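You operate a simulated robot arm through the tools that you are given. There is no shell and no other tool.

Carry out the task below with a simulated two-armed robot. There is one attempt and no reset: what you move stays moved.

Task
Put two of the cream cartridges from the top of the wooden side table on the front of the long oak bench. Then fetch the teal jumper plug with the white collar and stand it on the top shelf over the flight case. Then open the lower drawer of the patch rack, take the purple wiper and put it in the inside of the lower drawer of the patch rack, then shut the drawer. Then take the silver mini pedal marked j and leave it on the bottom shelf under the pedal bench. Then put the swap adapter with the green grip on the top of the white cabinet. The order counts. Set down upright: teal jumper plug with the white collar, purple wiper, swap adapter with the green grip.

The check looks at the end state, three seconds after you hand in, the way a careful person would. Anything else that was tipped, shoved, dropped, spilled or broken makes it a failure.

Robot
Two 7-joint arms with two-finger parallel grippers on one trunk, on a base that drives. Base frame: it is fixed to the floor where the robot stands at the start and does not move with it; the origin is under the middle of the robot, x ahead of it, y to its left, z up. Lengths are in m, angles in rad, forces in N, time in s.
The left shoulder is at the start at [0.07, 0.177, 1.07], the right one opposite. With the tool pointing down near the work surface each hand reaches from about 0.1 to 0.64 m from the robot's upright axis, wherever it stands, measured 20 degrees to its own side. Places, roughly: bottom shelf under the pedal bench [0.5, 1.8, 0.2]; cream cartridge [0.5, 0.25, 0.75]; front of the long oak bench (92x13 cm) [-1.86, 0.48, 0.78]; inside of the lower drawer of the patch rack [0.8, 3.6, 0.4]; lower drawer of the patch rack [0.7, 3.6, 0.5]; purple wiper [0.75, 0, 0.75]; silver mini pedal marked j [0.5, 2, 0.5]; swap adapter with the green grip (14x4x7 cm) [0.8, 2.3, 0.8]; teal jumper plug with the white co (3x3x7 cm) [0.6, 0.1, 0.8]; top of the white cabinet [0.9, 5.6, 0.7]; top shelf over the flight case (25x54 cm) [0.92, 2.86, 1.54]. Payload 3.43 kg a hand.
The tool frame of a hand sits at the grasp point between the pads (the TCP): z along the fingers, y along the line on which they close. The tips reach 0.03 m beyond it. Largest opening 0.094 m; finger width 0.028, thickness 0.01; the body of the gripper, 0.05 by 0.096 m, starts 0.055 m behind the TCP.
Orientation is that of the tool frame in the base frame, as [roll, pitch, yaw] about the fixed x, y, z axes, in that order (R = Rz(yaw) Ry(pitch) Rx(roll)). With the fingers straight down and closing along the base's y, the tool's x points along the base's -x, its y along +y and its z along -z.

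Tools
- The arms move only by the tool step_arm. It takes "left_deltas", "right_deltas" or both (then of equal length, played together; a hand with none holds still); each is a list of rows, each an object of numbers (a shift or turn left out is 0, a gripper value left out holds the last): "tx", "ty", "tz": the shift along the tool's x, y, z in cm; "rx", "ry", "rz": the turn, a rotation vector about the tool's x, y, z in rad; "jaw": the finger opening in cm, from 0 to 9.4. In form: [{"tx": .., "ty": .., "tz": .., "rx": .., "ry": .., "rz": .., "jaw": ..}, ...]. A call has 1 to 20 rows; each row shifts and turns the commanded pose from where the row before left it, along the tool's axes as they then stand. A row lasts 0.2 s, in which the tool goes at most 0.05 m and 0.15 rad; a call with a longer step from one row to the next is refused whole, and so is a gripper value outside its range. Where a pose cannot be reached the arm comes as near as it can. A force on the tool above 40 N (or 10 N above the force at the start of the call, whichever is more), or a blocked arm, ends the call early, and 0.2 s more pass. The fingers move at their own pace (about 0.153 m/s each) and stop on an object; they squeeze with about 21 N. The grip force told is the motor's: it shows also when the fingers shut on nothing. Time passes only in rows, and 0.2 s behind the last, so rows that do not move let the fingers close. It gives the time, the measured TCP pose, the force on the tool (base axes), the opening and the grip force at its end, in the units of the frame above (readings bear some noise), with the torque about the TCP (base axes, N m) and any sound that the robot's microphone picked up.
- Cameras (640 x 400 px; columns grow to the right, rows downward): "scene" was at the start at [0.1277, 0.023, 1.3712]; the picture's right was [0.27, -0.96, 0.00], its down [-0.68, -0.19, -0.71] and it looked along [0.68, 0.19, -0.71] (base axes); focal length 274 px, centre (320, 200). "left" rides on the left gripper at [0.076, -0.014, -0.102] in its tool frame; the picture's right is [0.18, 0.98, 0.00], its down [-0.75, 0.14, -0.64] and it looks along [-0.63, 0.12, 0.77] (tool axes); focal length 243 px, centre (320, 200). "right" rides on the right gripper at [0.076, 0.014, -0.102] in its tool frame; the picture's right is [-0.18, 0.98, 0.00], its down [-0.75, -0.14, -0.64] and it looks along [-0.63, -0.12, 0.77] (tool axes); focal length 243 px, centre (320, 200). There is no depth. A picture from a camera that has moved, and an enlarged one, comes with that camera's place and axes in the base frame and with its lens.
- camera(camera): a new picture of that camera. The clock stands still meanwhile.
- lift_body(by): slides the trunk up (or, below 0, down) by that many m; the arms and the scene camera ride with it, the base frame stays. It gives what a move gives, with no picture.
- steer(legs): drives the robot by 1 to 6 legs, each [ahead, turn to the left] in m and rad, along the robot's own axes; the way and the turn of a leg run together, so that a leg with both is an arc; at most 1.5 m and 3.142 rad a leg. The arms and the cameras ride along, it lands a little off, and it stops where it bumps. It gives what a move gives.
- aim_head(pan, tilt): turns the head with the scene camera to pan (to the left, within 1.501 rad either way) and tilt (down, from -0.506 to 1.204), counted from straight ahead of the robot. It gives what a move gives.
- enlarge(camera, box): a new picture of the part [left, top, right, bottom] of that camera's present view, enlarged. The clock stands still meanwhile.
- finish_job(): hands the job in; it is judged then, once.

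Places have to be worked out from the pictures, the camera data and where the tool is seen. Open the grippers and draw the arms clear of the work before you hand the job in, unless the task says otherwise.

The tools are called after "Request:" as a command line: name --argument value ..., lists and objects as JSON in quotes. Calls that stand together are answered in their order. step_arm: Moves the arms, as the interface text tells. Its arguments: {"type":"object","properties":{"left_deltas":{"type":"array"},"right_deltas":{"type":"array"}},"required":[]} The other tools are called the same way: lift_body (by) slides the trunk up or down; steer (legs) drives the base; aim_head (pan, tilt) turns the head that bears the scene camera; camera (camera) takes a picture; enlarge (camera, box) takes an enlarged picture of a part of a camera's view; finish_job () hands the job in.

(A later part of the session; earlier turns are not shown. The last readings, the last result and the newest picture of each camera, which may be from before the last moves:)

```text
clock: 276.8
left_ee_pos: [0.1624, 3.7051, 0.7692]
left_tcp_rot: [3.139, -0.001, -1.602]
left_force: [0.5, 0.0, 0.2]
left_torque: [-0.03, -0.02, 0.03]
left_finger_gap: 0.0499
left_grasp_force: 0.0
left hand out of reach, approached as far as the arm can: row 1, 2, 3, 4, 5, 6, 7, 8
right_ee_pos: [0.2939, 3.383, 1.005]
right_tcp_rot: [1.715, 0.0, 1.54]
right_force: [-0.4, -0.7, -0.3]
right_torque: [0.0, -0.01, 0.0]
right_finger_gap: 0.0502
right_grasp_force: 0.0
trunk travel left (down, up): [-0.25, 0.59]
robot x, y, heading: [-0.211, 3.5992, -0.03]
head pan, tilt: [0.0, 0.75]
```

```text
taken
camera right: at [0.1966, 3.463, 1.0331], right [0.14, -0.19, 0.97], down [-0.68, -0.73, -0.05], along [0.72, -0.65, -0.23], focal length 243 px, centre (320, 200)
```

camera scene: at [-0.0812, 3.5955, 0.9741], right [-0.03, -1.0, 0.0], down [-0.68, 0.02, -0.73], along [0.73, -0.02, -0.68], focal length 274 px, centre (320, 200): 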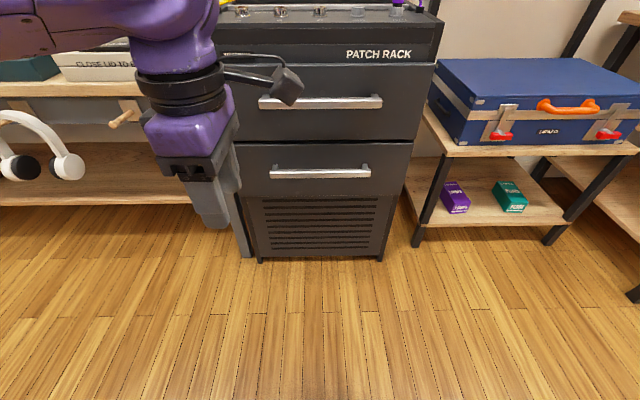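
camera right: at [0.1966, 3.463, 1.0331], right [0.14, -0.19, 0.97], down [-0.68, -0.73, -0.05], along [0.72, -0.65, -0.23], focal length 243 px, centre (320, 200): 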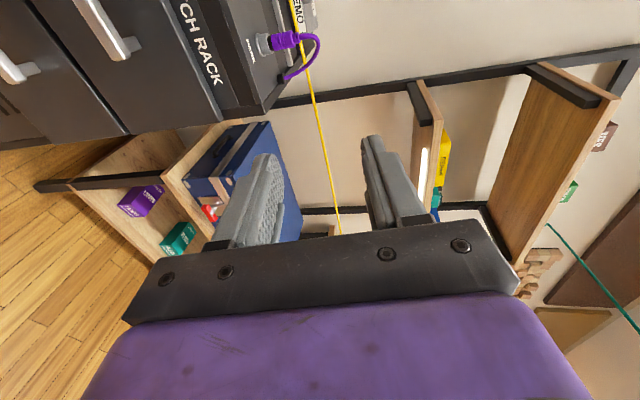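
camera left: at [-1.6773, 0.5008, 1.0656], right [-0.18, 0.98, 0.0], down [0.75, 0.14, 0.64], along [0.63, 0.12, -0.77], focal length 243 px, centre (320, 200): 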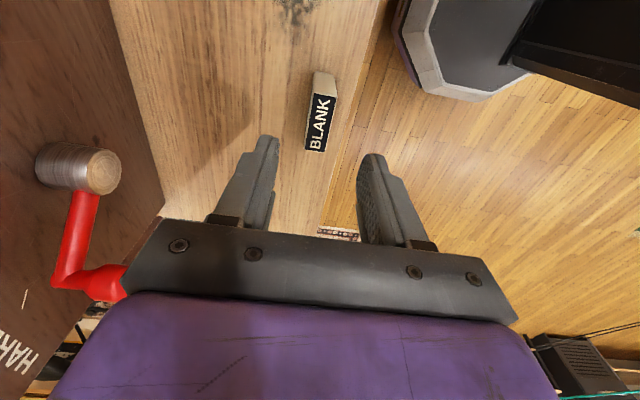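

Two trunk heights give the bar at x 0.542, z 0.495, y 3.435–3.723. I close the distance by 7 cm, level the hand and bring it down, then left in front of the handle.

Request:
steer --legs '[[0.07, 0.0]]'

Request:
step_arm --right_deltas '[{"rx": -0.14}, {"ty": -4}, {"ty": -4}, {"ty": -4}, {"ty": -4}, {"ty": -4}, {"ty": -4}, {"ty": -4}, {"ty": -4}, {"ty": -4}, {"ty": -4}, {"ty": -4}, {"ty": -4}, {}]'

Request:
camera --camera "scene"

```text
clock: 277.8
left_ee_pos: [0.2364, 3.7023, 0.769]
left_tcp_rot: [3.138, -0.001, -1.604]
left_force: [0.4, -0.2, 0.0]
left_torque: [0.01, 0.01, -0.02]
left_finger_gap: 0.05
left_grasp_force: 0.1
right_ee_pos: [0.3646, 3.3813, 1.0043]
right_tcp_rot: [1.716, -0.001, 1.538]
right_force: [0.3, 0.0, 0.1]
right_torque: [0.0, -0.05, -0.01]
right_finger_gap: 0.0499
right_grasp_force: 0.0
trunk travel left (down, up): [-0.25, 0.59]
robot x, y, heading: [-0.1427, 3.594, -0.026]
head pan, tilt: [0.0, 0.75]
```

```text
clock: 280.8
left_ee_pos: [0.2337, 3.7026, 0.7677]
left_tcp_rot: [3.139, 0.001, -1.604]
left_force: [-0.2, -0.6, -0.3]
left_torque: [0.0, 0.0, 0.03]
left_finger_gap: 0.0501
left_grasp_force: 0.0
right_ee_pos: [0.3625, 3.3803, 0.5197]
right_tcp_rot: [1.576, -0.001, 1.538]
right_force: [-0.5, -0.7, 0.0]
right_torque: [-0.04, 0.02, -0.01]
right_finger_gap: 0.0499
right_grasp_force: 0.1
trunk travel left (down, up): [-0.25, 0.59]
robot x, y, heading: [-0.1407, 3.5958, -0.028]
head pan, tilt: [0.0, 0.75]
```

```text
taken
camera scene: at [-0.0104, 3.5934, 0.9741], right [-0.03, -1.0, 0.0], down [-0.68, 0.02, -0.73], along [0.73, -0.02, -0.68], focal length 274 px, centre (320, 200)
```

scene: 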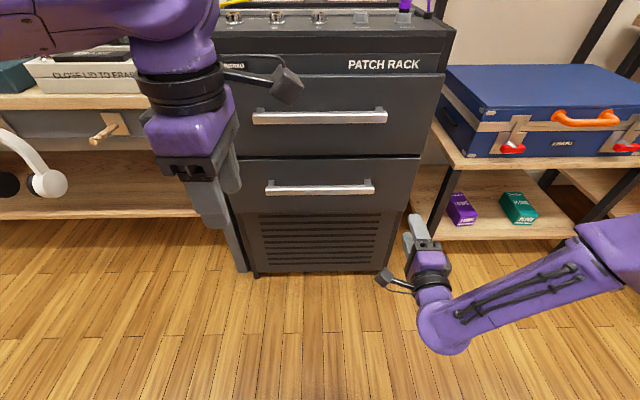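

The hand is down in front of the rack. I shift it 16 cm left and to bar height, then look.

Request:
step_arm --right_deltas '[{"tx": 4, "ty": -1.2}, {"tx": 4, "ty": -1.2}, {"tx": 4}, {"tx": 4}, {}]'

Request:
camera --camera "scene"

Request:
camera --camera "right"

```text
clock: 282.0
left_ee_pos: [0.2347, 3.7025, 0.7679]
left_tcp_rot: [3.139, -0.001, -1.605]
left_force: [0.5, -1.2, 0.0]
left_torque: [-0.01, 0.01, -0.06]
left_finger_gap: 0.05
left_grasp_force: 0.0
right_ee_pos: [0.369, 3.5431, 0.5003]
right_tcp_rot: [1.577, -0.001, 1.537]
right_force: [-0.5, 0.3, -0.2]
right_torque: [0.02, -0.01, 0.01]
right_finger_gap: 0.05
right_grasp_force: 0.0
trunk travel left (down, up): [-0.25, 0.59]
robot x, y, heading: [-0.1481, 3.5969, -0.029]
head pan, tilt: [0.0, 0.75]
```

```text
taken
camera scene: at [-0.0105, 3.5935, 0.9741], right [-0.03, -1.0, 0.0], down [-0.68, 0.02, -0.73], along [0.73, -0.02, -0.68], focal length 274 px, centre (320, 200)
```

scene: 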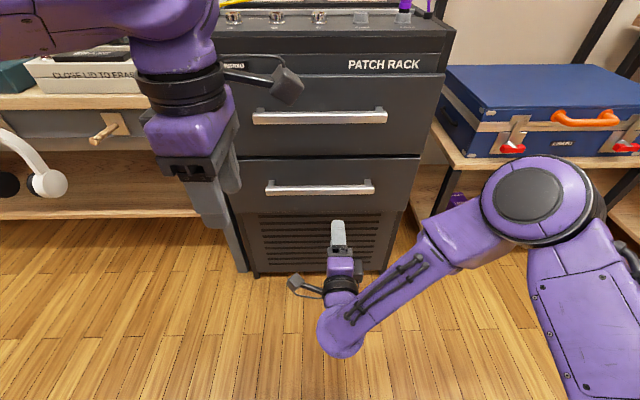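

```text
taken
camera right: at [0.2692, 3.623, 0.5139], right [0.0, -0.19, 0.98], down [-0.67, -0.73, -0.14], along [0.74, -0.66, -0.12], focal length 243 px, centre (320, 200)
```

right: 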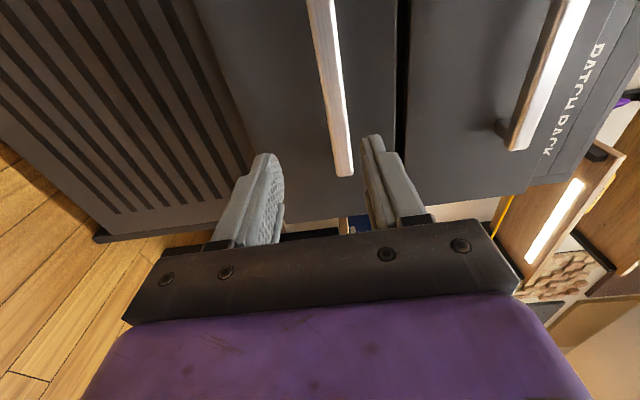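

The hand camera puts the bar near z 0.51. I raise the hand 0.8 cm and advance 12 cm, then check.

Request:
step_arm --right_deltas '[{"ty": 0.8}, {"tz": 3}, {"tz": 3}, {"tz": 3}, {"tz": 3}, {}]'

Request:
camera --camera "right"

Request:
enlarge --camera "scene" --box '[240, 140, 400, 260]'

```text
clock: 283.4
left_ee_pos: [0.2336, 3.7018, 0.769]
left_tcp_rot: [3.14, -0.001, -1.604]
left_force: [-0.6, -0.2, 0.1]
left_torque: [-0.02, 0.0, 0.03]
left_finger_gap: 0.0498
left_grasp_force: 0.1
right_ee_pos: [0.4878, 3.5385, 0.5107]
right_tcp_rot: [1.578, -0.001, 1.538]
right_force: [0.4, 0.2, -0.1]
right_torque: [0.02, 0.02, 0.01]
right_finger_gap: 0.0502
right_grasp_force: 0.0
trunk travel left (down, up): [-0.25, 0.59]
robot x, y, heading: [-0.1425, 3.5958, -0.031]
head pan, tilt: [0.0, 0.75]
```

```text
taken
camera right: at [0.388, 3.6171, 0.5245], right [0.0, -0.19, 0.98], down [-0.67, -0.73, -0.14], along [0.74, -0.66, -0.12], focal length 243 px, centre (320, 200)
```

right: 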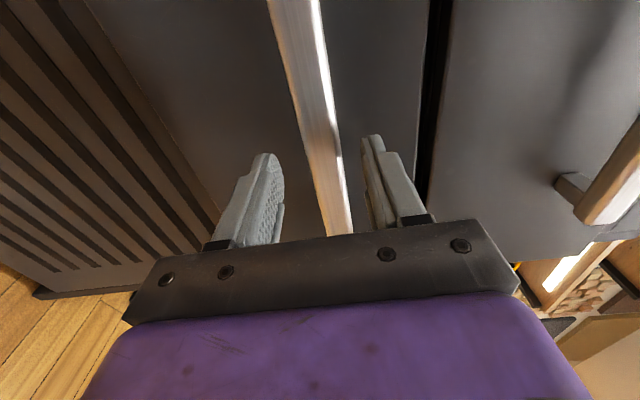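

```text
3.33 times, centred on (320, 200) of scene
camera zoom: at [-0.0105, 3.5934, 0.9741], right [-0.03, -1.0, 0.0], down [-0.68, 0.02, -0.73], along [0.73, -0.02, -0.68], focal length 912 px, centre (320, 200)
```

zoom: 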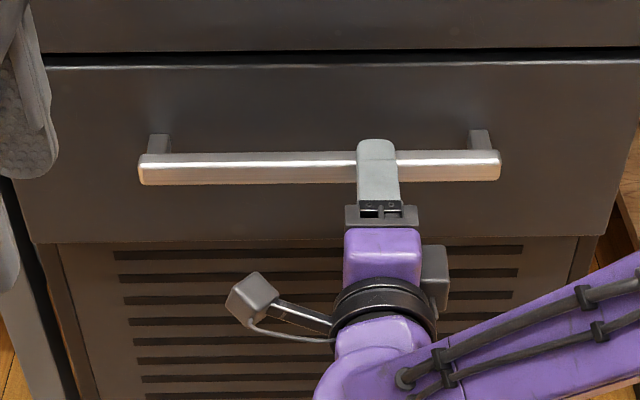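

The bar lies level between the fingers. I advance 2.7 cm more and close on it.

Request:
step_arm --right_deltas '[{"tz": 1.5}, {"tz": 1.2}, {}, {"jaw": 3.0}, {"jaw": 1.5}, {"jaw": 0.3}, {}, {}]'

Request:
camera --camera "right"

```text
clock: 285.2
left_ee_pos: [0.233, 3.7021, 0.7694]
left_tcp_rot: [-3.139, 0.001, -1.604]
left_force: [0.3, 0.2, -0.6]
left_torque: [0.01, 0.01, -0.01]
left_finger_gap: 0.05
left_grasp_force: 0.1
right_ee_pos: [0.512, 3.5356, 0.5131]
right_tcp_rot: [1.57, -0.003, 1.536]
right_force: [1.3, -0.1, 20.9]
right_torque: [-0.22, -0.14, -0.2]
right_finger_gap: 0.0263
right_grasp_force: 45.0
trunk travel left (down, up): [-0.25, 0.59]
robot x, y, heading: [-0.1414, 3.5971, -0.029]
head pan, tilt: [0.0, 0.75]
```

```text
taken
camera right: at [0.4129, 3.617, 0.5265], right [-0.01, -0.19, 0.98], down [-0.67, -0.73, -0.14], along [0.74, -0.66, -0.12], focal length 243 px, centre (320, 200)
```

right: 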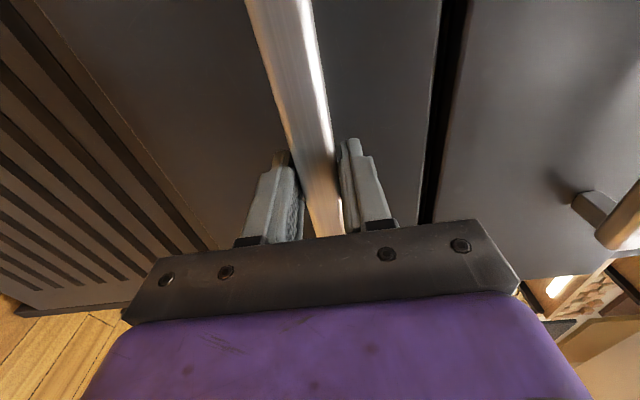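

The bar is gripped (gap 2.6 cm) with some upward load, so I ease up 0.3 cm and start pulling straight back.

Request:
step_arm --right_deltas '[{"ty": 0.3}, {}, {"tz": -1}, {"tz": -1.5}, {"tz": -2}, {}]'

Request:
camera --camera "scene"

```text
clock: 286.6
left_ee_pos: [0.232, 3.7022, 0.7695]
left_tcp_rot: [-3.141, 0.0, -1.603]
left_force: [0.4, 0.5, 0.5]
left_torque: [-0.03, -0.03, -0.03]
left_finger_gap: 0.05
left_grasp_force: 0.0
right_ee_pos: [0.4686, 3.5378, 0.5142]
right_tcp_rot: [1.573, -0.002, 1.538]
right_force: [-1.2, -3.5, 18.5]
right_torque: [-0.19, -0.02, 0.45]
right_finger_gap: 0.0265
right_grasp_force: 44.5
trunk travel left (down, up): [-0.25, 0.59]
robot x, y, heading: [-0.1441, 3.5981, -0.027]
head pan, tilt: [0.0, 0.75]
```

```text
taken
camera scene: at [-0.0127, 3.5934, 0.9745], right [-0.03, -1.0, 0.0], down [-0.68, 0.02, -0.73], along [0.73, -0.02, -0.68], focal length 274 px, centre (320, 200)
```

scene: 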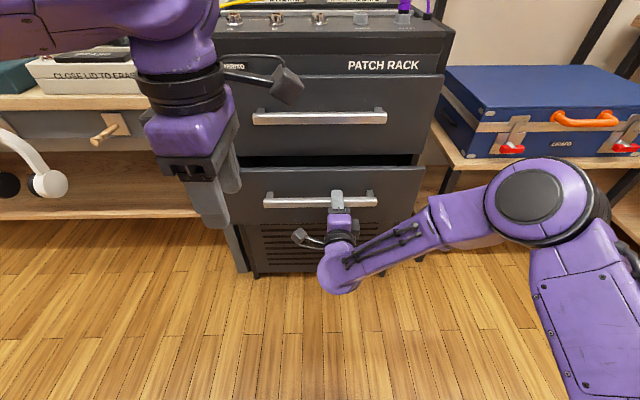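

The drawer is sliding out. I keep pulling another 20 cm.

Request:
step_arm --right_deltas '[{"tz": -2.5}, {"tz": -2.5}, {"tz": -2.5}, {"tz": -2.5}, {"tz": -2.5}, {"tz": -2.5}, {"tz": -2.5}, {"tz": -2.5}, {}]'

Request:
camera --camera "scene"

```text
clock: 287.9
left_ee_pos: [0.2347, 3.7027, 0.7685]
left_tcp_rot: [3.141, 0.0, -1.605]
left_force: [-0.2, -1.0, 0.0]
left_torque: [-0.01, 0.04, -0.01]
left_finger_gap: 0.05
left_grasp_force: 0.0
right_ee_pos: [0.344, 3.5388, 0.5142]
right_tcp_rot: [1.574, 0.0, 1.526]
right_force: [-0.9, -7.6, 5.2]
right_torque: [-0.15, -0.28, 0.08]
right_finger_gap: 0.0265
right_grasp_force: 45.1
trunk travel left (down, up): [-0.25, 0.59]
robot x, y, heading: [-0.1427, 3.5955, -0.033]
head pan, tilt: [0.0, 0.75]
stopped in row 6 (right hand): the force on the tool passed its limit at 42 N (the readings are from after the stop); the commanded pose is now the measured one
```

```text
taken
camera scene: at [-0.0107, 3.5926, 0.974], right [-0.03, -1.0, 0.0], down [-0.68, 0.02, -0.73], along [0.73, -0.02, -0.68], focal length 274 px, centre (320, 200)
```

scene: 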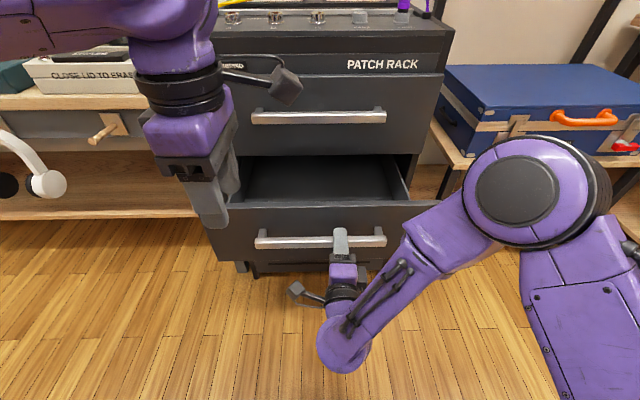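

The pull stopped at 0.168 m with a force peak; this may be the end stop. I try 2 cm more gently to find out.

Request:
step_arm --right_deltas '[{"tz": -0.7}, {"tz": -0.7}, {"tz": -0.7}, {}]'

```text
clock: 288.9
left_ee_pos: [0.2336, 3.7016, 0.7698]
left_tcp_rot: [-3.141, 0.002, -1.605]
left_force: [0.0, -0.4, 0.5]
left_torque: [-0.04, -0.03, -0.02]
left_finger_gap: 0.05
left_grasp_force: 0.0
right_ee_pos: [0.3223, 3.5396, 0.5139]
right_tcp_rot: [1.572, -0.002, 1.524]
right_force: [0.2, -27.8, 23.0]
right_torque: [-0.28, 0.08, 0.43]
right_finger_gap: 0.0264
right_grasp_force: 44.9
trunk travel left (down, up): [-0.25, 0.59]
robot x, y, heading: [-0.1412, 3.5978, -0.032]
head pan, tilt: [0.0, 0.75]
```

It still slides; the force was sideways (−28 N in y) because the hand points slightly off axis. I relieve it by moving the hand right and up a little, then pull on along the true axis.

Request:
step_arm --right_deltas '[{"tx": -0.6, "ty": 0.25}, {}]'

Request:
step_arm --right_deltas '[{"tz": -1.5, "tx": -0.06}, {"tz": -1.5, "tx": -0.06}, {"tz": -1.5, "tx": -0.06}, {}]'

```text
clock: 289.5
left_ee_pos: [0.2354, 3.7031, 0.7675]
left_tcp_rot: [3.139, -0.002, -1.604]
left_force: [0.0, -0.4, 0.0]
left_torque: [-0.03, -0.01, -0.01]
left_finger_gap: 0.0501
left_grasp_force: 0.1
right_ee_pos: [0.3215, 3.5389, 0.5127]
right_tcp_rot: [1.58, 0.002, 1.544]
right_force: [-0.8, 22.4, -7.7]
right_torque: [0.54, -0.07, -0.35]
right_finger_gap: 0.0267
right_grasp_force: 44.4
trunk travel left (down, up): [-0.25, 0.59]
robot x, y, heading: [-0.1455, 3.5977, -0.027]
head pan, tilt: [0.0, 0.75]
```

```text
clock: 290.4
left_ee_pos: [0.2352, 3.7023, 0.769]
left_tcp_rot: [3.139, 0.0, -1.606]
left_force: [-0.7, 0.3, 0.9]
left_torque: [-0.01, 0.02, 0.01]
left_finger_gap: 0.0499
left_grasp_force: 0.0
right_ee_pos: [0.2777, 3.5365, 0.513]
right_tcp_rot: [1.581, 0.001, 1.541]
right_force: [0.9, 5.6, -7.3]
right_torque: [0.33, 0.19, 0.08]
right_finger_gap: 0.0263
right_grasp_force: 44.9
trunk travel left (down, up): [-0.25, 0.59]
robot x, y, heading: [-0.1421, 3.5961, -0.031]
head pan, tilt: [0.0, 0.75]
stopped in row 4 (right hand): the force on the tool passed its limit at 40 N (the readings are from after the stop); the commanded pose is now the measured one
```

Pulled 0.234 m now, likely at its stop. I look at the opening.

Request:
camera --camera "scene"

Request:
camera --camera "left"

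```text
taken
camera scene: at [-0.0099, 3.5934, 0.9741], right [-0.03, -1.0, 0.0], down [-0.68, 0.02, -0.73], along [0.73, -0.02, -0.68], focal length 274 px, centre (320, 200)
```

scene: 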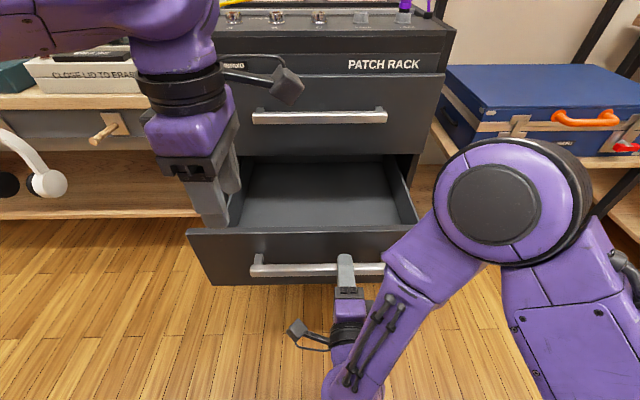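

```text
taken
camera left: at [0.2468, 3.6264, 0.8717], right [-0.99, -0.15, 0.0], down [-0.11, 0.76, 0.64], along [-0.1, 0.63, -0.77], focal length 243 px, centre (320, 200)
```

left: 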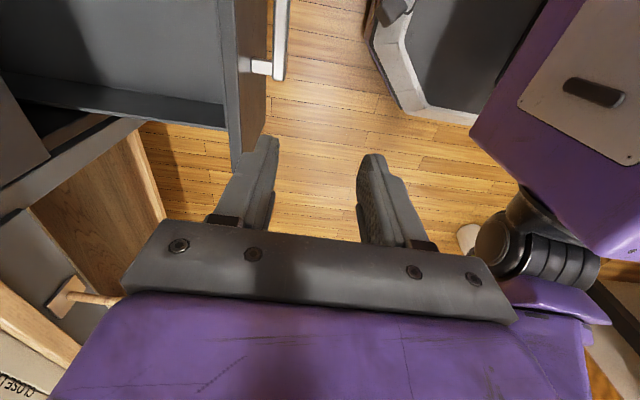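

The lower drawer stands open with an empty inside. I release the handle, back the robot away and raise the trunk again.

Request:
step_arm --right_deltas '[{"jaw": 3.5}, {"jaw": 5.5}, {"jaw": 6.0}, {}]'

Request:
steer --legs '[[-0.22, 0.0]]'

Request:
camera --camera "scene"

```text
clock: 291.4
left_ee_pos: [0.2348, 3.7025, 0.7682]
left_tcp_rot: [3.14, 0.0, -1.606]
left_force: [-0.5, -0.5, -0.4]
left_torque: [0.03, 0.02, 0.03]
left_finger_gap: 0.0497
left_grasp_force: 0.1
right_ee_pos: [0.2775, 3.5348, 0.5135]
right_tcp_rot: [1.58, 0.003, 1.538]
right_force: [0.6, -0.5, 0.5]
right_torque: [0.0, 0.03, -0.02]
right_finger_gap: 0.0601
right_grasp_force: 0.0
trunk travel left (down, up): [-0.25, 0.59]
robot x, y, heading: [-0.1396, 3.5964, -0.029]
head pan, tilt: [0.0, 0.75]
```

```text
clock: 293.0
left_ee_pos: [0.0174, 3.7092, 0.7675]
left_tcp_rot: [3.14, 0.0, -1.605]
left_force: [0.2, -0.3, -0.7]
left_torque: [0.02, -0.03, -0.03]
left_finger_gap: 0.0502
left_grasp_force: 0.1
right_ee_pos: [0.0596, 3.5425, 0.514]
right_tcp_rot: [1.579, 0.002, 1.535]
right_force: [0.0, 0.3, 0.4]
right_torque: [-0.03, -0.01, 0.01]
right_finger_gap: 0.0602
right_grasp_force: 0.1
trunk travel left (down, up): [-0.25, 0.59]
robot x, y, heading: [-0.3614, 3.6031, -0.029]
head pan, tilt: [0.0, 0.75]
```

```text
taken
camera scene: at [-0.2276, 3.5995, 0.9742], right [-0.03, -1.0, 0.0], down [-0.68, 0.02, -0.73], along [0.73, -0.02, -0.68], focal length 274 px, centre (320, 200)
```

scene: 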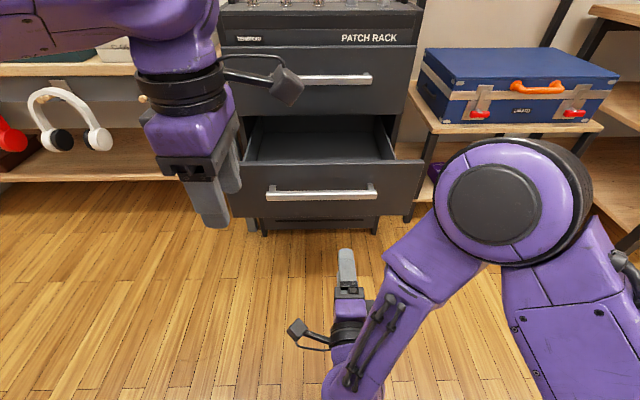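

The drawer stays open. I raise the trunk, lift the right hand a bit, and turn the left hand to close sideways for the wiper.

Request:
lift_body --by 0.4

Request:
step_arm --right_deltas '[{"ty": 3}, {"ty": 3}, {"ty": 3}, {"ty": 3}, {"ty": 3}, {"ty": 3}, {}, {}, {}, {}, {}, {}]' --left_deltas '[{"rz": 0.1428}, {"rz": 0.1428}, {"rz": 0.1428}, {"rz": 0.1428}, {"rz": 0.1428}, {"rz": 0.1428}, {"rz": 0.1428}, {"rz": 0.1428}, {"rz": 0.1428}, {"rz": 0.1428}, {"rz": 0.1428}, {"jaw": 7.5}]'

Request:
steer --legs '[[0.0, -1.52], [1.5, 0.0]]'

Request:
aim_head --pan 0.0 --tilt 0.4

Request:
camera --camera "scene"

```text
clock: 296.9
left_ee_pos: [0.0176, 3.7083, 1.168]
left_tcp_rot: [3.139, 0.0, -1.606]
left_force: [0.4, -1.0, 0.3]
left_torque: [-0.01, -0.01, -0.03]
left_finger_gap: 0.0501
left_grasp_force: 0.1
right_ee_pos: [0.0612, 3.5418, 0.9126]
right_tcp_rot: [1.579, 0.001, 1.536]
right_force: [0.4, -0.5, -0.2]
right_torque: [0.01, -0.01, 0.01]
right_finger_gap: 0.06
right_grasp_force: 0.1
trunk travel left (down, up): [-0.65, 0.19]
robot x, y, heading: [-0.3579, 3.6019, -0.03]
head pan, tilt: [0.0, 0.75]
```

```text
clock: 299.5
left_ee_pos: [0.0163, 3.7072, 1.1676]
left_tcp_rot: [3.141, -0.002, 3.107]
left_force: [0.8, -0.3, -0.2]
left_torque: [-0.03, 0.01, 0.0]
left_finger_gap: 0.0749
left_grasp_force: 0.1
right_ee_pos: [0.0623, 3.5415, 1.0942]
right_tcp_rot: [1.579, 0.002, 1.535]
right_force: [-0.6, 0.8, -0.1]
right_torque: [-0.01, 0.0, 0.01]
right_finger_gap: 0.0599
right_grasp_force: 0.0
trunk travel left (down, up): [-0.65, 0.19]
robot x, y, heading: [-0.3577, 3.6055, -0.029]
head pan, tilt: [0.0, 0.75]
```

```text
clock: 310.7
left_ee_pos: [-0.1862, 1.701, 1.1689]
left_tcp_rot: [-3.141, -0.003, 1.579]
left_force: [0.0, -0.5, -0.6]
left_torque: [0.02, -0.02, 0.0]
left_finger_gap: 0.075
left_grasp_force: 0.2
right_ee_pos: [-0.3487, 1.6494, 1.093]
right_tcp_rot: [1.578, 0.001, 0.009]
right_force: [0.0, 0.3, 0.4]
right_torque: [0.0, 0.0, -0.01]
right_finger_gap: 0.0601
right_grasp_force: 0.1
trunk travel left (down, up): [-0.65, 0.19]
robot x, y, heading: [-0.3064, 2.0726, -1.561]
head pan, tilt: [0.0, 0.75]
```

```text
clock: 311.5
left_ee_pos: [-0.1868, 1.7023, 1.1679]
left_tcp_rot: [-3.141, -0.001, 1.58]
left_force: [0.3, 0.9, -1.0]
left_torque: [0.01, 0.01, 0.0]
left_finger_gap: 0.0751
left_grasp_force: 0.0
right_ee_pos: [-0.3486, 1.6502, 1.0945]
right_tcp_rot: [1.579, 0.001, 0.009]
right_force: [-1.1, -0.2, 0.1]
right_torque: [0.01, -0.01, 0.0]
right_finger_gap: 0.0598
right_grasp_force: 0.0
trunk travel left (down, up): [-0.65, 0.19]
robot x, y, heading: [-0.3112, 2.0733, -1.558]
head pan, tilt: [0.0, 0.4]
```

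```text
taken
camera scene: at [-0.3056, 1.932, 1.4052], right [-1.0, -0.01, 0.0], down [-0.01, 0.39, -0.92], along [0.01, -0.92, -0.39], focal length 274 px, centre (320, 200)
```

scene: 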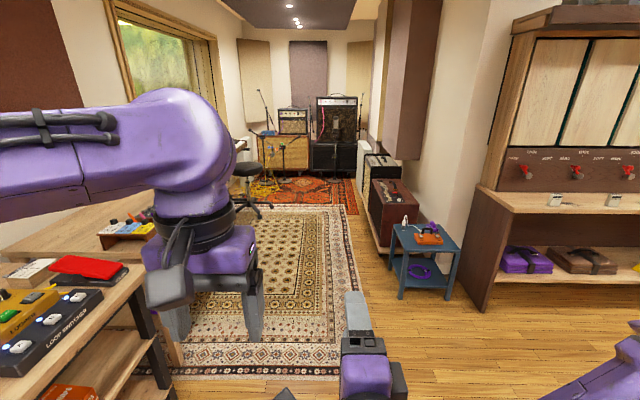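

The way back is clear. I drive on to the side table and face it.

Request:
steer --legs '[[1.5, 0.0], [0.63, 0.0], [0.0, 1.56]]'

Request:
aim_head --pan 0.0 --tilt 0.75

Request:
camera --camera "scene"

```text
clock: 326.1
left_ee_pos: [0.0966, 0.0381, 1.1679]
left_tcp_rot: [3.141, -0.001, -3.112]
left_force: [0.0, -0.5, -0.7]
left_torque: [0.02, -0.01, 0.01]
left_finger_gap: 0.075
left_grasp_force: 0.0
right_ee_pos: [0.1516, -0.1252, 1.0943]
right_tcp_rot: [1.577, 0.0, 1.602]
right_force: [-0.4, -0.2, 0.2]
right_torque: [-0.04, 0.03, 0.01]
right_finger_gap: 0.0602
right_grasp_force: 0.0
trunk travel left (down, up): [-0.65, 0.19]
robot x, y, heading: [-0.2767, -0.0903, 0.029]
head pan, tilt: [0.0, 0.4]
```

```text
clock: 326.9
left_ee_pos: [0.0974, 0.0383, 1.1676]
left_tcp_rot: [-3.14, -0.001, -3.112]
left_force: [0.6, -0.3, 0.0]
left_torque: [-0.01, -0.02, 0.01]
left_finger_gap: 0.0752
left_grasp_force: 0.0
right_ee_pos: [0.1512, -0.1249, 1.0949]
right_tcp_rot: [1.577, 0.001, 1.602]
right_force: [-0.4, 0.8, -0.5]
right_torque: [-0.04, 0.0, -0.02]
right_finger_gap: 0.0598
right_grasp_force: 0.1
trunk travel left (down, up): [-0.65, 0.19]
robot x, y, heading: [-0.2717, -0.0921, 0.036]
head pan, tilt: [0.0, 0.75]
```

```text
taken
camera scene: at [-0.1402, -0.0863, 1.3742], right [0.03, -1.0, 0.0], down [-0.68, -0.02, -0.73], along [0.73, 0.03, -0.68], focal length 274 px, centre (320, 200)
```

scene: 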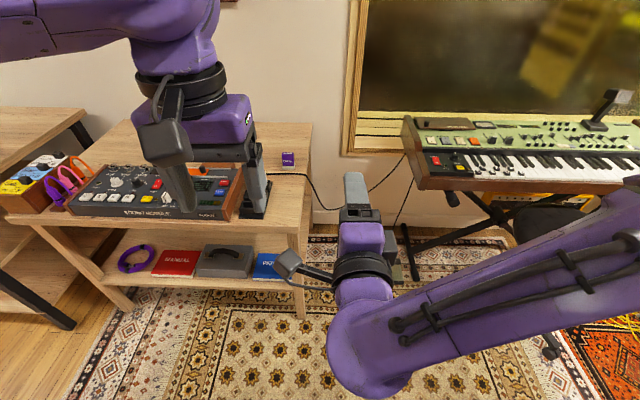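

I drive 0.38 m ahead to the table and tilt the left hand about 25° forward.

Request:
steer --legs '[[0.38, 0.0]]'

Request:
step_arm --left_deltas '[{"tz": 2, "ry": -0.11}, {"tz": 2, "ry": -0.11}, {"tz": 2, "ry": -0.11}, {"tz": 2, "ry": -0.11}, {"tz": 3, "tx": -2}, {"tz": 3, "tx": -2}, {"tz": 3, "tx": -2}, {}]'

Request:
camera --camera "scene"

Request:
camera --camera "left"

```text
clock: 329.3
left_ee_pos: [0.4769, 0.052, 1.1681]
left_tcp_rot: [-3.141, 0.0, -3.11]
left_force: [-0.1, 0.7, -0.9]
left_torque: [-0.03, 0.0, 0.04]
left_finger_gap: 0.075
left_grasp_force: 0.0
right_ee_pos: [0.5339, -0.1113, 1.0946]
right_tcp_rot: [1.579, 0.003, 1.603]
right_force: [-0.6, 0.1, -0.3]
right_torque: [0.01, -0.04, 0.02]
right_finger_gap: 0.06
right_grasp_force: 0.0
trunk travel left (down, up): [-0.65, 0.19]
robot x, y, heading: [0.108, -0.0804, 0.038]
head pan, tilt: [0.0, 0.75]
```

```text
clock: 331.1
left_ee_pos: [0.5832, 0.0544, 1.0359]
left_tcp_rot: [-3.141, 0.44, -3.11]
left_force: [0.4, 0.2, 0.6]
left_torque: [-0.01, 0.01, -0.04]
left_finger_gap: 0.0753
left_grasp_force: 0.0
right_ee_pos: [0.5332, -0.1101, 1.0964]
right_tcp_rot: [1.578, 0.0, 1.602]
right_force: [0.4, 0.9, -0.8]
right_torque: [0.01, 0.0, -0.02]
right_finger_gap: 0.0599
right_grasp_force: 0.0
trunk travel left (down, up): [-0.65, 0.19]
robot x, y, heading: [0.1067, -0.0823, 0.039]
head pan, tilt: [0.0, 0.75]
```

```text
taken
camera scene: at [0.2394, -0.072, 1.3742], right [0.04, -1.0, 0.0], down [-0.68, -0.03, -0.73], along [0.73, 0.03, -0.68], focal length 274 px, centre (320, 200)
```

scene: 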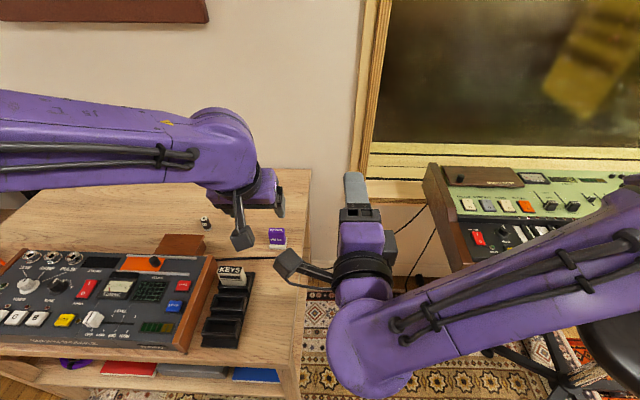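

```text
taken
camera left: at [0.4712, 0.0371, 1.0963], right [-0.2, 0.98, -0.08], down [0.4, 0.15, 0.9], along [0.89, 0.15, -0.43], focal length 243 px, centre (320, 200)
```

left: 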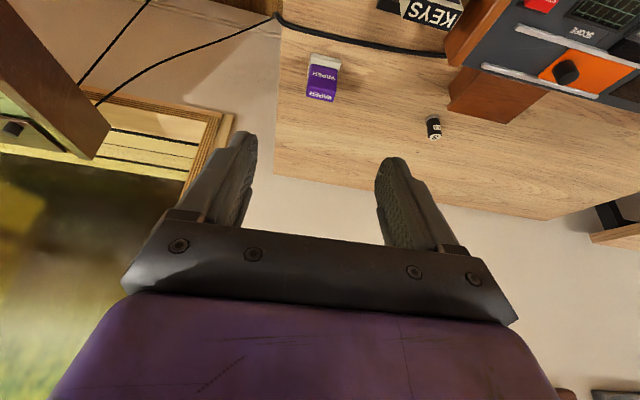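

The wiper is visible in both cameras. I enlarge both for a stereo fix.

Request:
enlarge --camera "left" --box '[280, 30, 380, 130]'

Request:
enlarge --camera "scene" --box '[220, 190, 320, 280]'

```text
4.00 times, centred on (330, 80) of left
camera zoom: at [0.4712, 0.0371, 1.0963], right [-0.2, 0.98, -0.08], down [0.4, 0.15, 0.9], along [0.89, 0.15, -0.43], focal length 970 px, centre (280, 680)
```

zoom: 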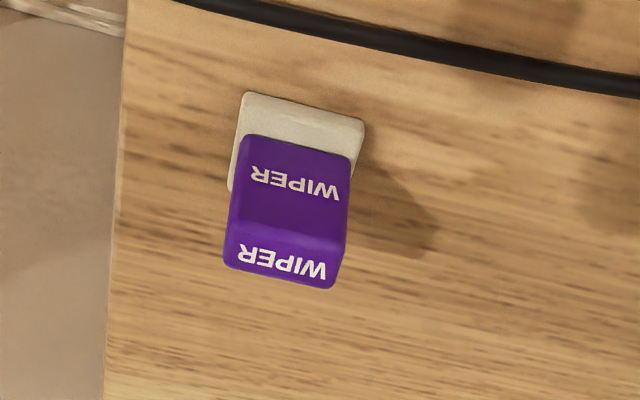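

```text
4.44 times, centred on (270, 235) of scene
camera zoom: at [0.2394, -0.072, 1.3742], right [0.04, -1.0, 0.0], down [-0.68, -0.03, -0.73], along [0.73, 0.03, -0.68], focal length 1215 px, centre (542, 44)
```

zoom: 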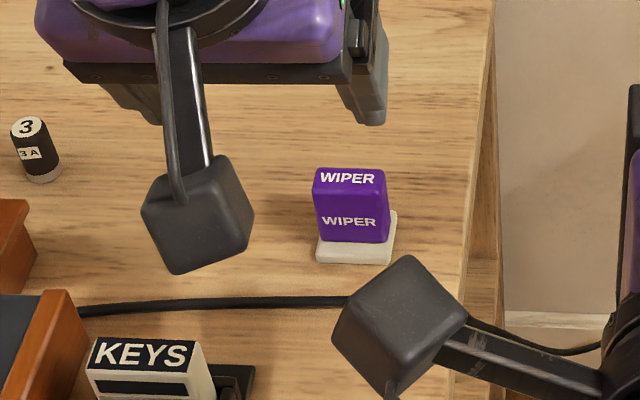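

Stereo gives the wiper's top centre at (0.736, 0.068, 0.79): 4.4 cm wide along y, 2 cm thick, on a slightly wider white base. I move the left hand over it, 9 cm high.

Request:
step_arm --left_deltas '[{"tx": -1.07, "ty": 0.13, "tz": 3.56}, {"tx": -1.07, "ty": 0.13, "tz": 3.56}, {"tx": -1.07, "ty": 0.13, "tz": 3.56}, {"tx": -1.07, "ty": 0.13, "tz": 3.56}, {"tx": -1.07, "ty": 0.13, "tz": 3.56}, {"tx": -1.07, "ty": 0.13, "tz": 3.56}, {}]'

Request:
camera --camera "left"

Request:
camera --camera "scene"

```text
clock: 332.7
left_ee_pos: [0.7311, 0.0675, 0.8681]
left_tcp_rot: [3.141, 0.44, -3.111]
left_force: [0.0, 0.4, 0.5]
left_torque: [0.02, -0.02, 0.01]
left_finger_gap: 0.0754
left_grasp_force: 0.0
right_ee_pos: [0.5317, -0.1107, 1.0948]
right_tcp_rot: [1.577, 0.002, 1.605]
right_force: [0.0, -0.9, 0.3]
right_torque: [-0.02, 0.02, 0.03]
right_finger_gap: 0.0599
right_grasp_force: 0.1
trunk travel left (down, up): [-0.65, 0.19]
robot x, y, heading: [0.1119, -0.0747, 0.036]
head pan, tilt: [0.0, 0.75]
```

```text
taken
camera left: at [0.6191, 0.0501, 0.9297], right [-0.2, 0.98, -0.08], down [0.4, 0.15, 0.9], along [0.89, 0.15, -0.43], focal length 243 px, centre (320, 200)
```

left: 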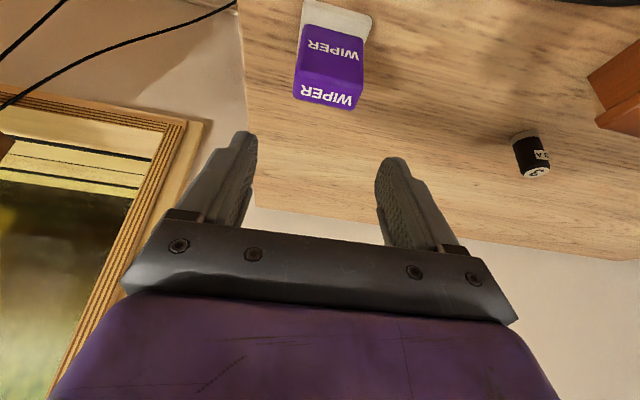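

```text
taken
camera scene: at [0.2389, -0.0725, 1.3743], right [0.04, -1.0, 0.0], down [-0.68, -0.02, -0.73], along [0.73, 0.03, -0.68], focal length 274 px, centre (320, 200)
```

scene: 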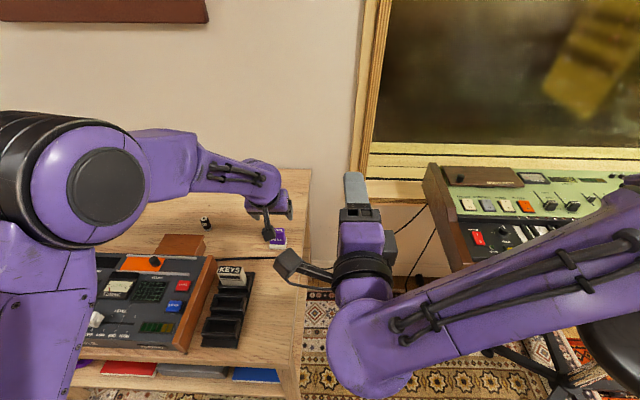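

Aligned to within 3 mm. I go straight down to grip height and look before closing.

Request:
step_arm --left_deltas '[{"tx": 0.85, "ty": 0.06, "tz": 1.98}, {"tx": 0.85, "ty": 0.06, "tz": 1.98}, {"tx": 0.85, "ty": 0.06, "tz": 1.98}, {"tx": 0.85, "ty": 0.06, "tz": 1.96}, {}]'

Request:
camera --camera "left"

```text
clock: 333.9
left_ee_pos: [0.7341, 0.0698, 0.7834]
left_tcp_rot: [3.142, 0.439, -3.109]
left_force: [0.1, -0.4, -0.3]
left_torque: [-0.01, 0.01, 0.01]
left_finger_gap: 0.0749
left_grasp_force: 0.1
right_ee_pos: [0.5314, -0.1108, 1.0948]
right_tcp_rot: [1.578, 0.002, 1.604]
right_force: [-0.6, 0.3, -1.3]
right_torque: [0.01, -0.02, -0.02]
right_finger_gap: 0.0601
right_grasp_force: 0.1
trunk travel left (down, up): [-0.65, 0.19]
robot x, y, heading: [0.1061, -0.0789, 0.042]
head pan, tilt: [0.0, 0.75]
```

```text
taken
camera left: at [0.6218, 0.0525, 0.8441], right [-0.2, 0.98, -0.08], down [0.41, 0.15, 0.9], along [0.89, 0.15, -0.43], focal length 243 px, centre (320, 200)
```

left: 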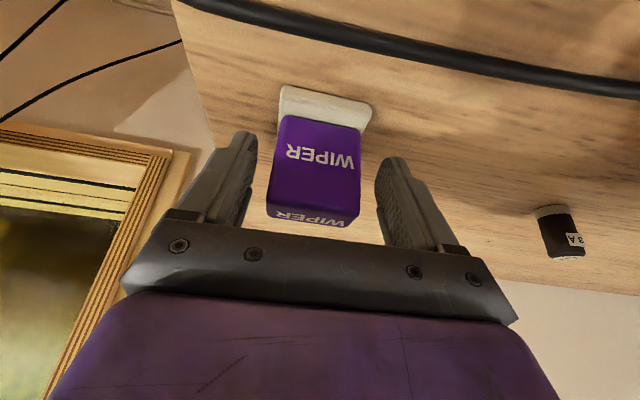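

The wiper sits centred between the fingers with its base just below the tips. I close slowly.

Request:
step_arm --left_deltas '[{"jaw": 6.0}, {"jaw": 5.2}, {"jaw": 4.6}, {"jaw": 4.0}, {"jaw": 3.0}, {}, {}]'

Request:
camera --camera "left"

```text
clock: 335.5
left_ee_pos: [0.7347, 0.0695, 0.7831]
left_tcp_rot: [3.14, 0.439, -3.111]
left_force: [-0.1, -1.7, 0.6]
left_torque: [-0.02, 0.0, -0.02]
left_finger_gap: 0.0481
left_grasp_force: 21.5
right_ee_pos: [0.5337, -0.1099, 1.094]
right_tcp_rot: [1.577, 0.003, 1.606]
right_force: [0.1, 0.0, -0.3]
right_torque: [-0.02, -0.01, 0.03]
right_finger_gap: 0.0602
right_grasp_force: 0.1
trunk travel left (down, up): [-0.65, 0.19]
robot x, y, heading: [0.1044, -0.0766, 0.039]
head pan, tilt: [0.0, 0.75]
```

```text
taken
camera left: at [0.6221, 0.0524, 0.8441], right [-0.2, 0.98, -0.08], down [0.41, 0.15, 0.9], along [0.89, 0.15, -0.43], focal length 243 px, centre (320, 200)
```

left: 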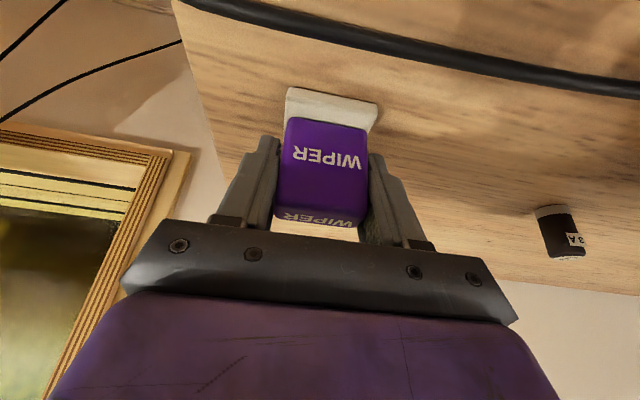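

Held at 4.8 cm with 21 N. I lift it straight up.

Request:
step_arm --left_deltas '[{"tx": -0.43, "tz": -0.9}, {"tx": -0.85, "tz": -1.81}, {"tx": -1.28, "tz": -2.71}, {"tx": -1.28, "tz": -2.71}, {"tx": -1.28, "tz": -2.71}, {"tx": -1.28, "tz": -2.71}, {}]'

Request:
camera --camera "left"

Request:
camera --camera "scene"

```text
clock: 337.1
left_ee_pos: [0.7359, 0.0688, 0.9326]
left_tcp_rot: [3.141, 0.437, -3.11]
left_force: [0.4, -0.2, -2.2]
left_torque: [-0.02, 0.02, 0.01]
left_finger_gap: 0.0481
left_grasp_force: 20.6
right_ee_pos: [0.5345, -0.1106, 1.0944]
right_tcp_rot: [1.579, 0.002, 1.603]
right_force: [-0.3, 0.2, 0.6]
right_torque: [0.0, 0.0, -0.02]
right_finger_gap: 0.0603
right_grasp_force: 0.0
trunk travel left (down, up): [-0.65, 0.19]
robot x, y, heading: [0.1072, -0.0793, 0.035]
head pan, tilt: [0.0, 0.75]
```

```text
taken
camera left: at [0.6241, 0.053, 0.994], right [-0.2, 0.98, -0.08], down [0.41, 0.15, 0.9], along [0.89, 0.15, -0.43], focal length 243 px, centre (320, 200)
```

left: 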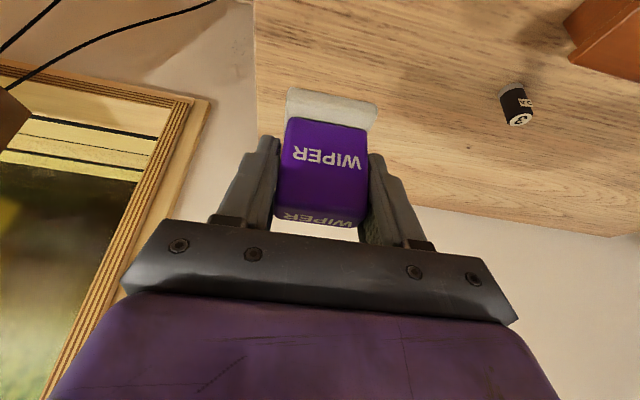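

```text
taken
camera scene: at [0.241, -0.0724, 1.374], right [0.04, -1.0, 0.0], down [-0.68, -0.03, -0.73], along [0.73, 0.03, -0.68], focal length 274 px, centre (320, 200)
```

scene: 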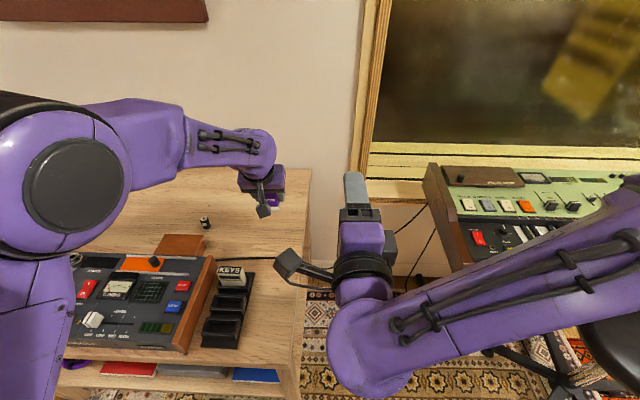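

The wiper is held upright. I raise and retract it, then drive back to the patch rack.

Request:
step_arm --left_deltas '[{"tx": -1.7, "tz": -3.6}, {"tx": -1.7, "tz": -3.6}, {"tx": 2.65, "ty": 1.1, "tz": -2.9}, {"tx": 2.65, "ty": 1.1, "tz": -2.9}, {"tx": 2.65, "ty": 1.1, "tz": -2.9}, {"tx": 2.65, "ty": 1.1, "tz": -2.9}, {"tx": 2.65, "ty": 1.1, "tz": -2.9}, {"tx": 2.65, "ty": 1.1, "tz": -2.9}, {}]'

Request:
steer --legs '[[-0.42, 0.0], [0.0, 1.53], [1.5, 0.0]]'

Request:
camera --camera "left"

```text
clock: 339.1
left_ee_pos: [0.5152, 0.1285, 1.1018]
left_tcp_rot: [-3.141, 0.437, -3.109]
left_force: [0.5, -1.0, -0.4]
left_torque: [0.0, -0.01, 0.03]
left_finger_gap: 0.0479
left_grasp_force: 20.9
right_ee_pos: [0.5327, -0.1114, 1.0935]
right_tcp_rot: [1.58, -0.001, 1.603]
right_force: [-0.4, 0.3, -0.6]
right_torque: [0.02, -0.01, 0.0]
right_finger_gap: 0.0599
right_grasp_force: 0.1
trunk travel left (down, up): [-0.65, 0.19]
robot x, y, heading: [0.1076, -0.0791, 0.034]
head pan, tilt: [0.0, 0.75]
```

```text
clock: 352.7
left_ee_pos: [-0.5193, 1.8631, 1.1012]
left_tcp_rot: [-3.141, 0.438, -1.565]
left_force: [-0.3, -0.1, -0.7]
left_torque: [0.03, -0.01, -0.02]
left_finger_gap: 0.048
left_grasp_force: 21.3
right_ee_pos: [-0.28, 1.8737, 1.0938]
right_tcp_rot: [1.577, 0.002, -3.135]
right_force: [-0.8, -0.9, 0.6]
right_torque: [-0.03, 0.0, 0.02]
right_finger_gap: 0.0604
right_grasp_force: 0.0
trunk travel left (down, up): [-0.65, 0.19]
robot x, y, heading: [-0.3254, 1.4507, 1.577]
head pan, tilt: [0.0, 0.75]
```

```text
taken
camera left: at [-0.5057, 1.7512, 1.1626], right [-0.98, -0.17, -0.08], down [-0.14, 0.41, 0.9], along [-0.12, 0.9, -0.43], focal length 243 px, centre (320, 200)
```

left: 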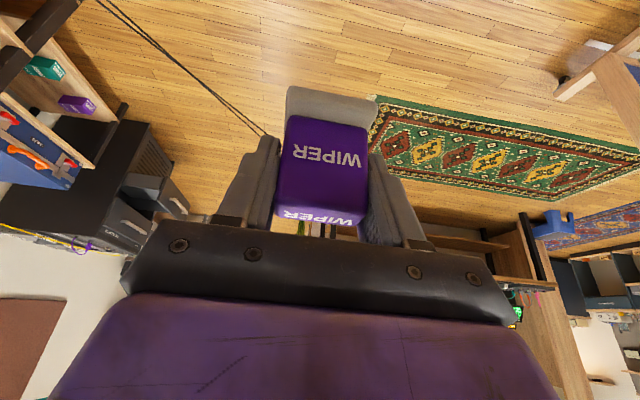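

Still held firmly. I drive the remaining 2 m and face the open drawer.

Request:
steer --legs '[[1.5, 0.0], [0.46, 0.0], [0.0, -1.57]]'

Request:
camera --camera "scene"

```text
clock: 366.1
left_ee_pos: [0.0285, 3.5938, 1.101]
left_tcp_rot: [-3.14, 0.438, -3.091]
left_force: [-0.8, 0.2, -0.1]
left_torque: [-0.01, -0.01, 0.01]
left_finger_gap: 0.0479
left_grasp_force: 21.4
right_ee_pos: [0.0498, 3.3532, 1.0948]
right_tcp_rot: [1.58, 0.003, 1.62]
right_force: [-0.5, -0.3, -1.1]
right_torque: [0.0, 0.0, 0.0]
right_finger_gap: 0.0602
right_grasp_force: 0.1
trunk travel left (down, up): [-0.65, 0.19]
robot x, y, heading: [-0.3746, 3.3781, 0.056]
head pan, tilt: [0.0, 0.75]
```

```text
taken
camera scene: at [-0.2429, 3.3871, 1.3741], right [0.05, -1.0, 0.0], down [-0.68, -0.04, -0.73], along [0.73, 0.04, -0.68], focal length 274 px, centre (320, 200)
```

scene: 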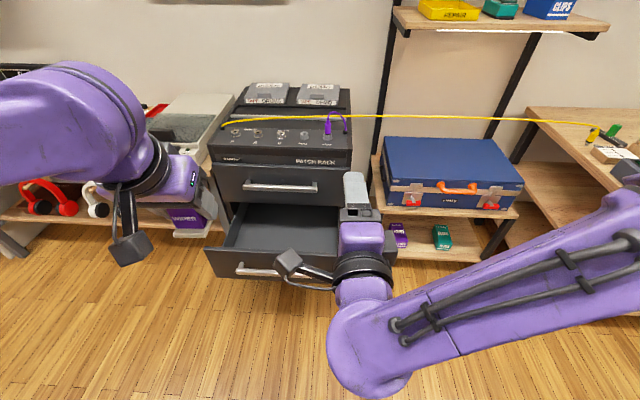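

I square up and close in on the drawer, then lower the trunk.

Request:
steer --legs '[[0.0, -0.05], [0.31, 0.0]]'

Request:
lift_body --by -0.3

Request:
aim_head --pan 0.25 --tilt 0.85

Request:
camera --camera "scene"

Request:
camera --camera "left"

```text
clock: 368.6
left_ee_pos: [0.3436, 3.571, 1.1006]
left_tcp_rot: [-3.14, 0.436, 3.135]
left_force: [-0.4, 0.4, -1.0]
left_torque: [0.0, -0.01, 0.0]
left_finger_gap: 0.0479
left_grasp_force: 21.9
right_ee_pos: [0.3512, 3.33, 1.0953]
right_tcp_rot: [1.58, 0.002, 1.564]
right_force: [0.2, 0.2, 0.0]
right_torque: [0.01, 0.04, -0.02]
right_finger_gap: 0.0603
right_grasp_force: 0.1
trunk travel left (down, up): [-0.65, 0.19]
robot x, y, heading: [-0.0726, 3.3767, -0.004]
head pan, tilt: [0.0, 0.75]
```

```text
clock: 371.6
left_ee_pos: [0.3431, 3.5713, 0.8021]
left_tcp_rot: [-3.14, 0.438, 3.135]
left_force: [-0.6, 0.4, 0.1]
left_torque: [0.01, -0.02, -0.02]
left_finger_gap: 0.048
left_grasp_force: 21.0
right_ee_pos: [0.3508, 3.3303, 0.7948]
right_tcp_rot: [1.577, 0.002, 1.563]
right_force: [-0.2, 0.6, -0.1]
right_torque: [0.01, -0.02, 0.02]
right_finger_gap: 0.0599
right_grasp_force: 0.1
trunk travel left (down, up): [-0.35, 0.49]
robot x, y, heading: [-0.0713, 3.3797, -0.004]
head pan, tilt: [0.0, 0.75]
```

```text
clock: 372.3
left_ee_pos: [0.3439, 3.5687, 0.801]
left_tcp_rot: [-3.141, 0.437, 3.134]
left_force: [0.5, 0.5, -0.1]
left_torque: [0.03, 0.0, 0.0]
left_finger_gap: 0.0481
left_grasp_force: 20.8
right_ee_pos: [0.3508, 3.3306, 0.7952]
right_tcp_rot: [1.579, 0.002, 1.566]
right_force: [0.3, -0.5, -0.9]
right_torque: [-0.02, 0.0, 0.02]
right_finger_gap: 0.06
right_grasp_force: 0.0
trunk travel left (down, up): [-0.35, 0.49]
robot x, y, heading: [-0.0746, 3.3795, -0.003]
head pan, tilt: [0.25, 0.85]
```

```text
taken
camera scene: at [0.0534, 3.399, 1.0661], right [0.24, -0.97, 0.0], down [-0.73, -0.18, -0.66], along [0.64, 0.16, -0.75], focal length 274 px, centre (320, 200)
```

scene: 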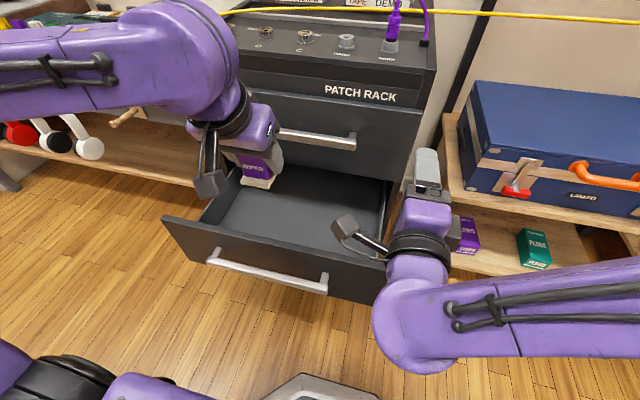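

```text
taken
camera left: at [0.2304, 3.5579, 0.8627], right [-0.16, 0.98, -0.08], down [0.41, 0.14, 0.9], along [0.9, 0.11, -0.43], focal length 243 px, centre (320, 200)
```

left: 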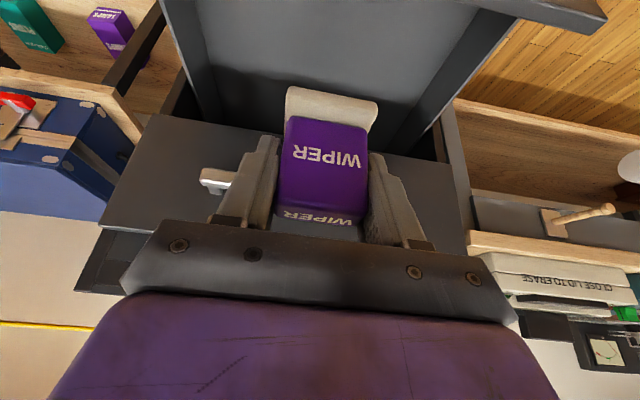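

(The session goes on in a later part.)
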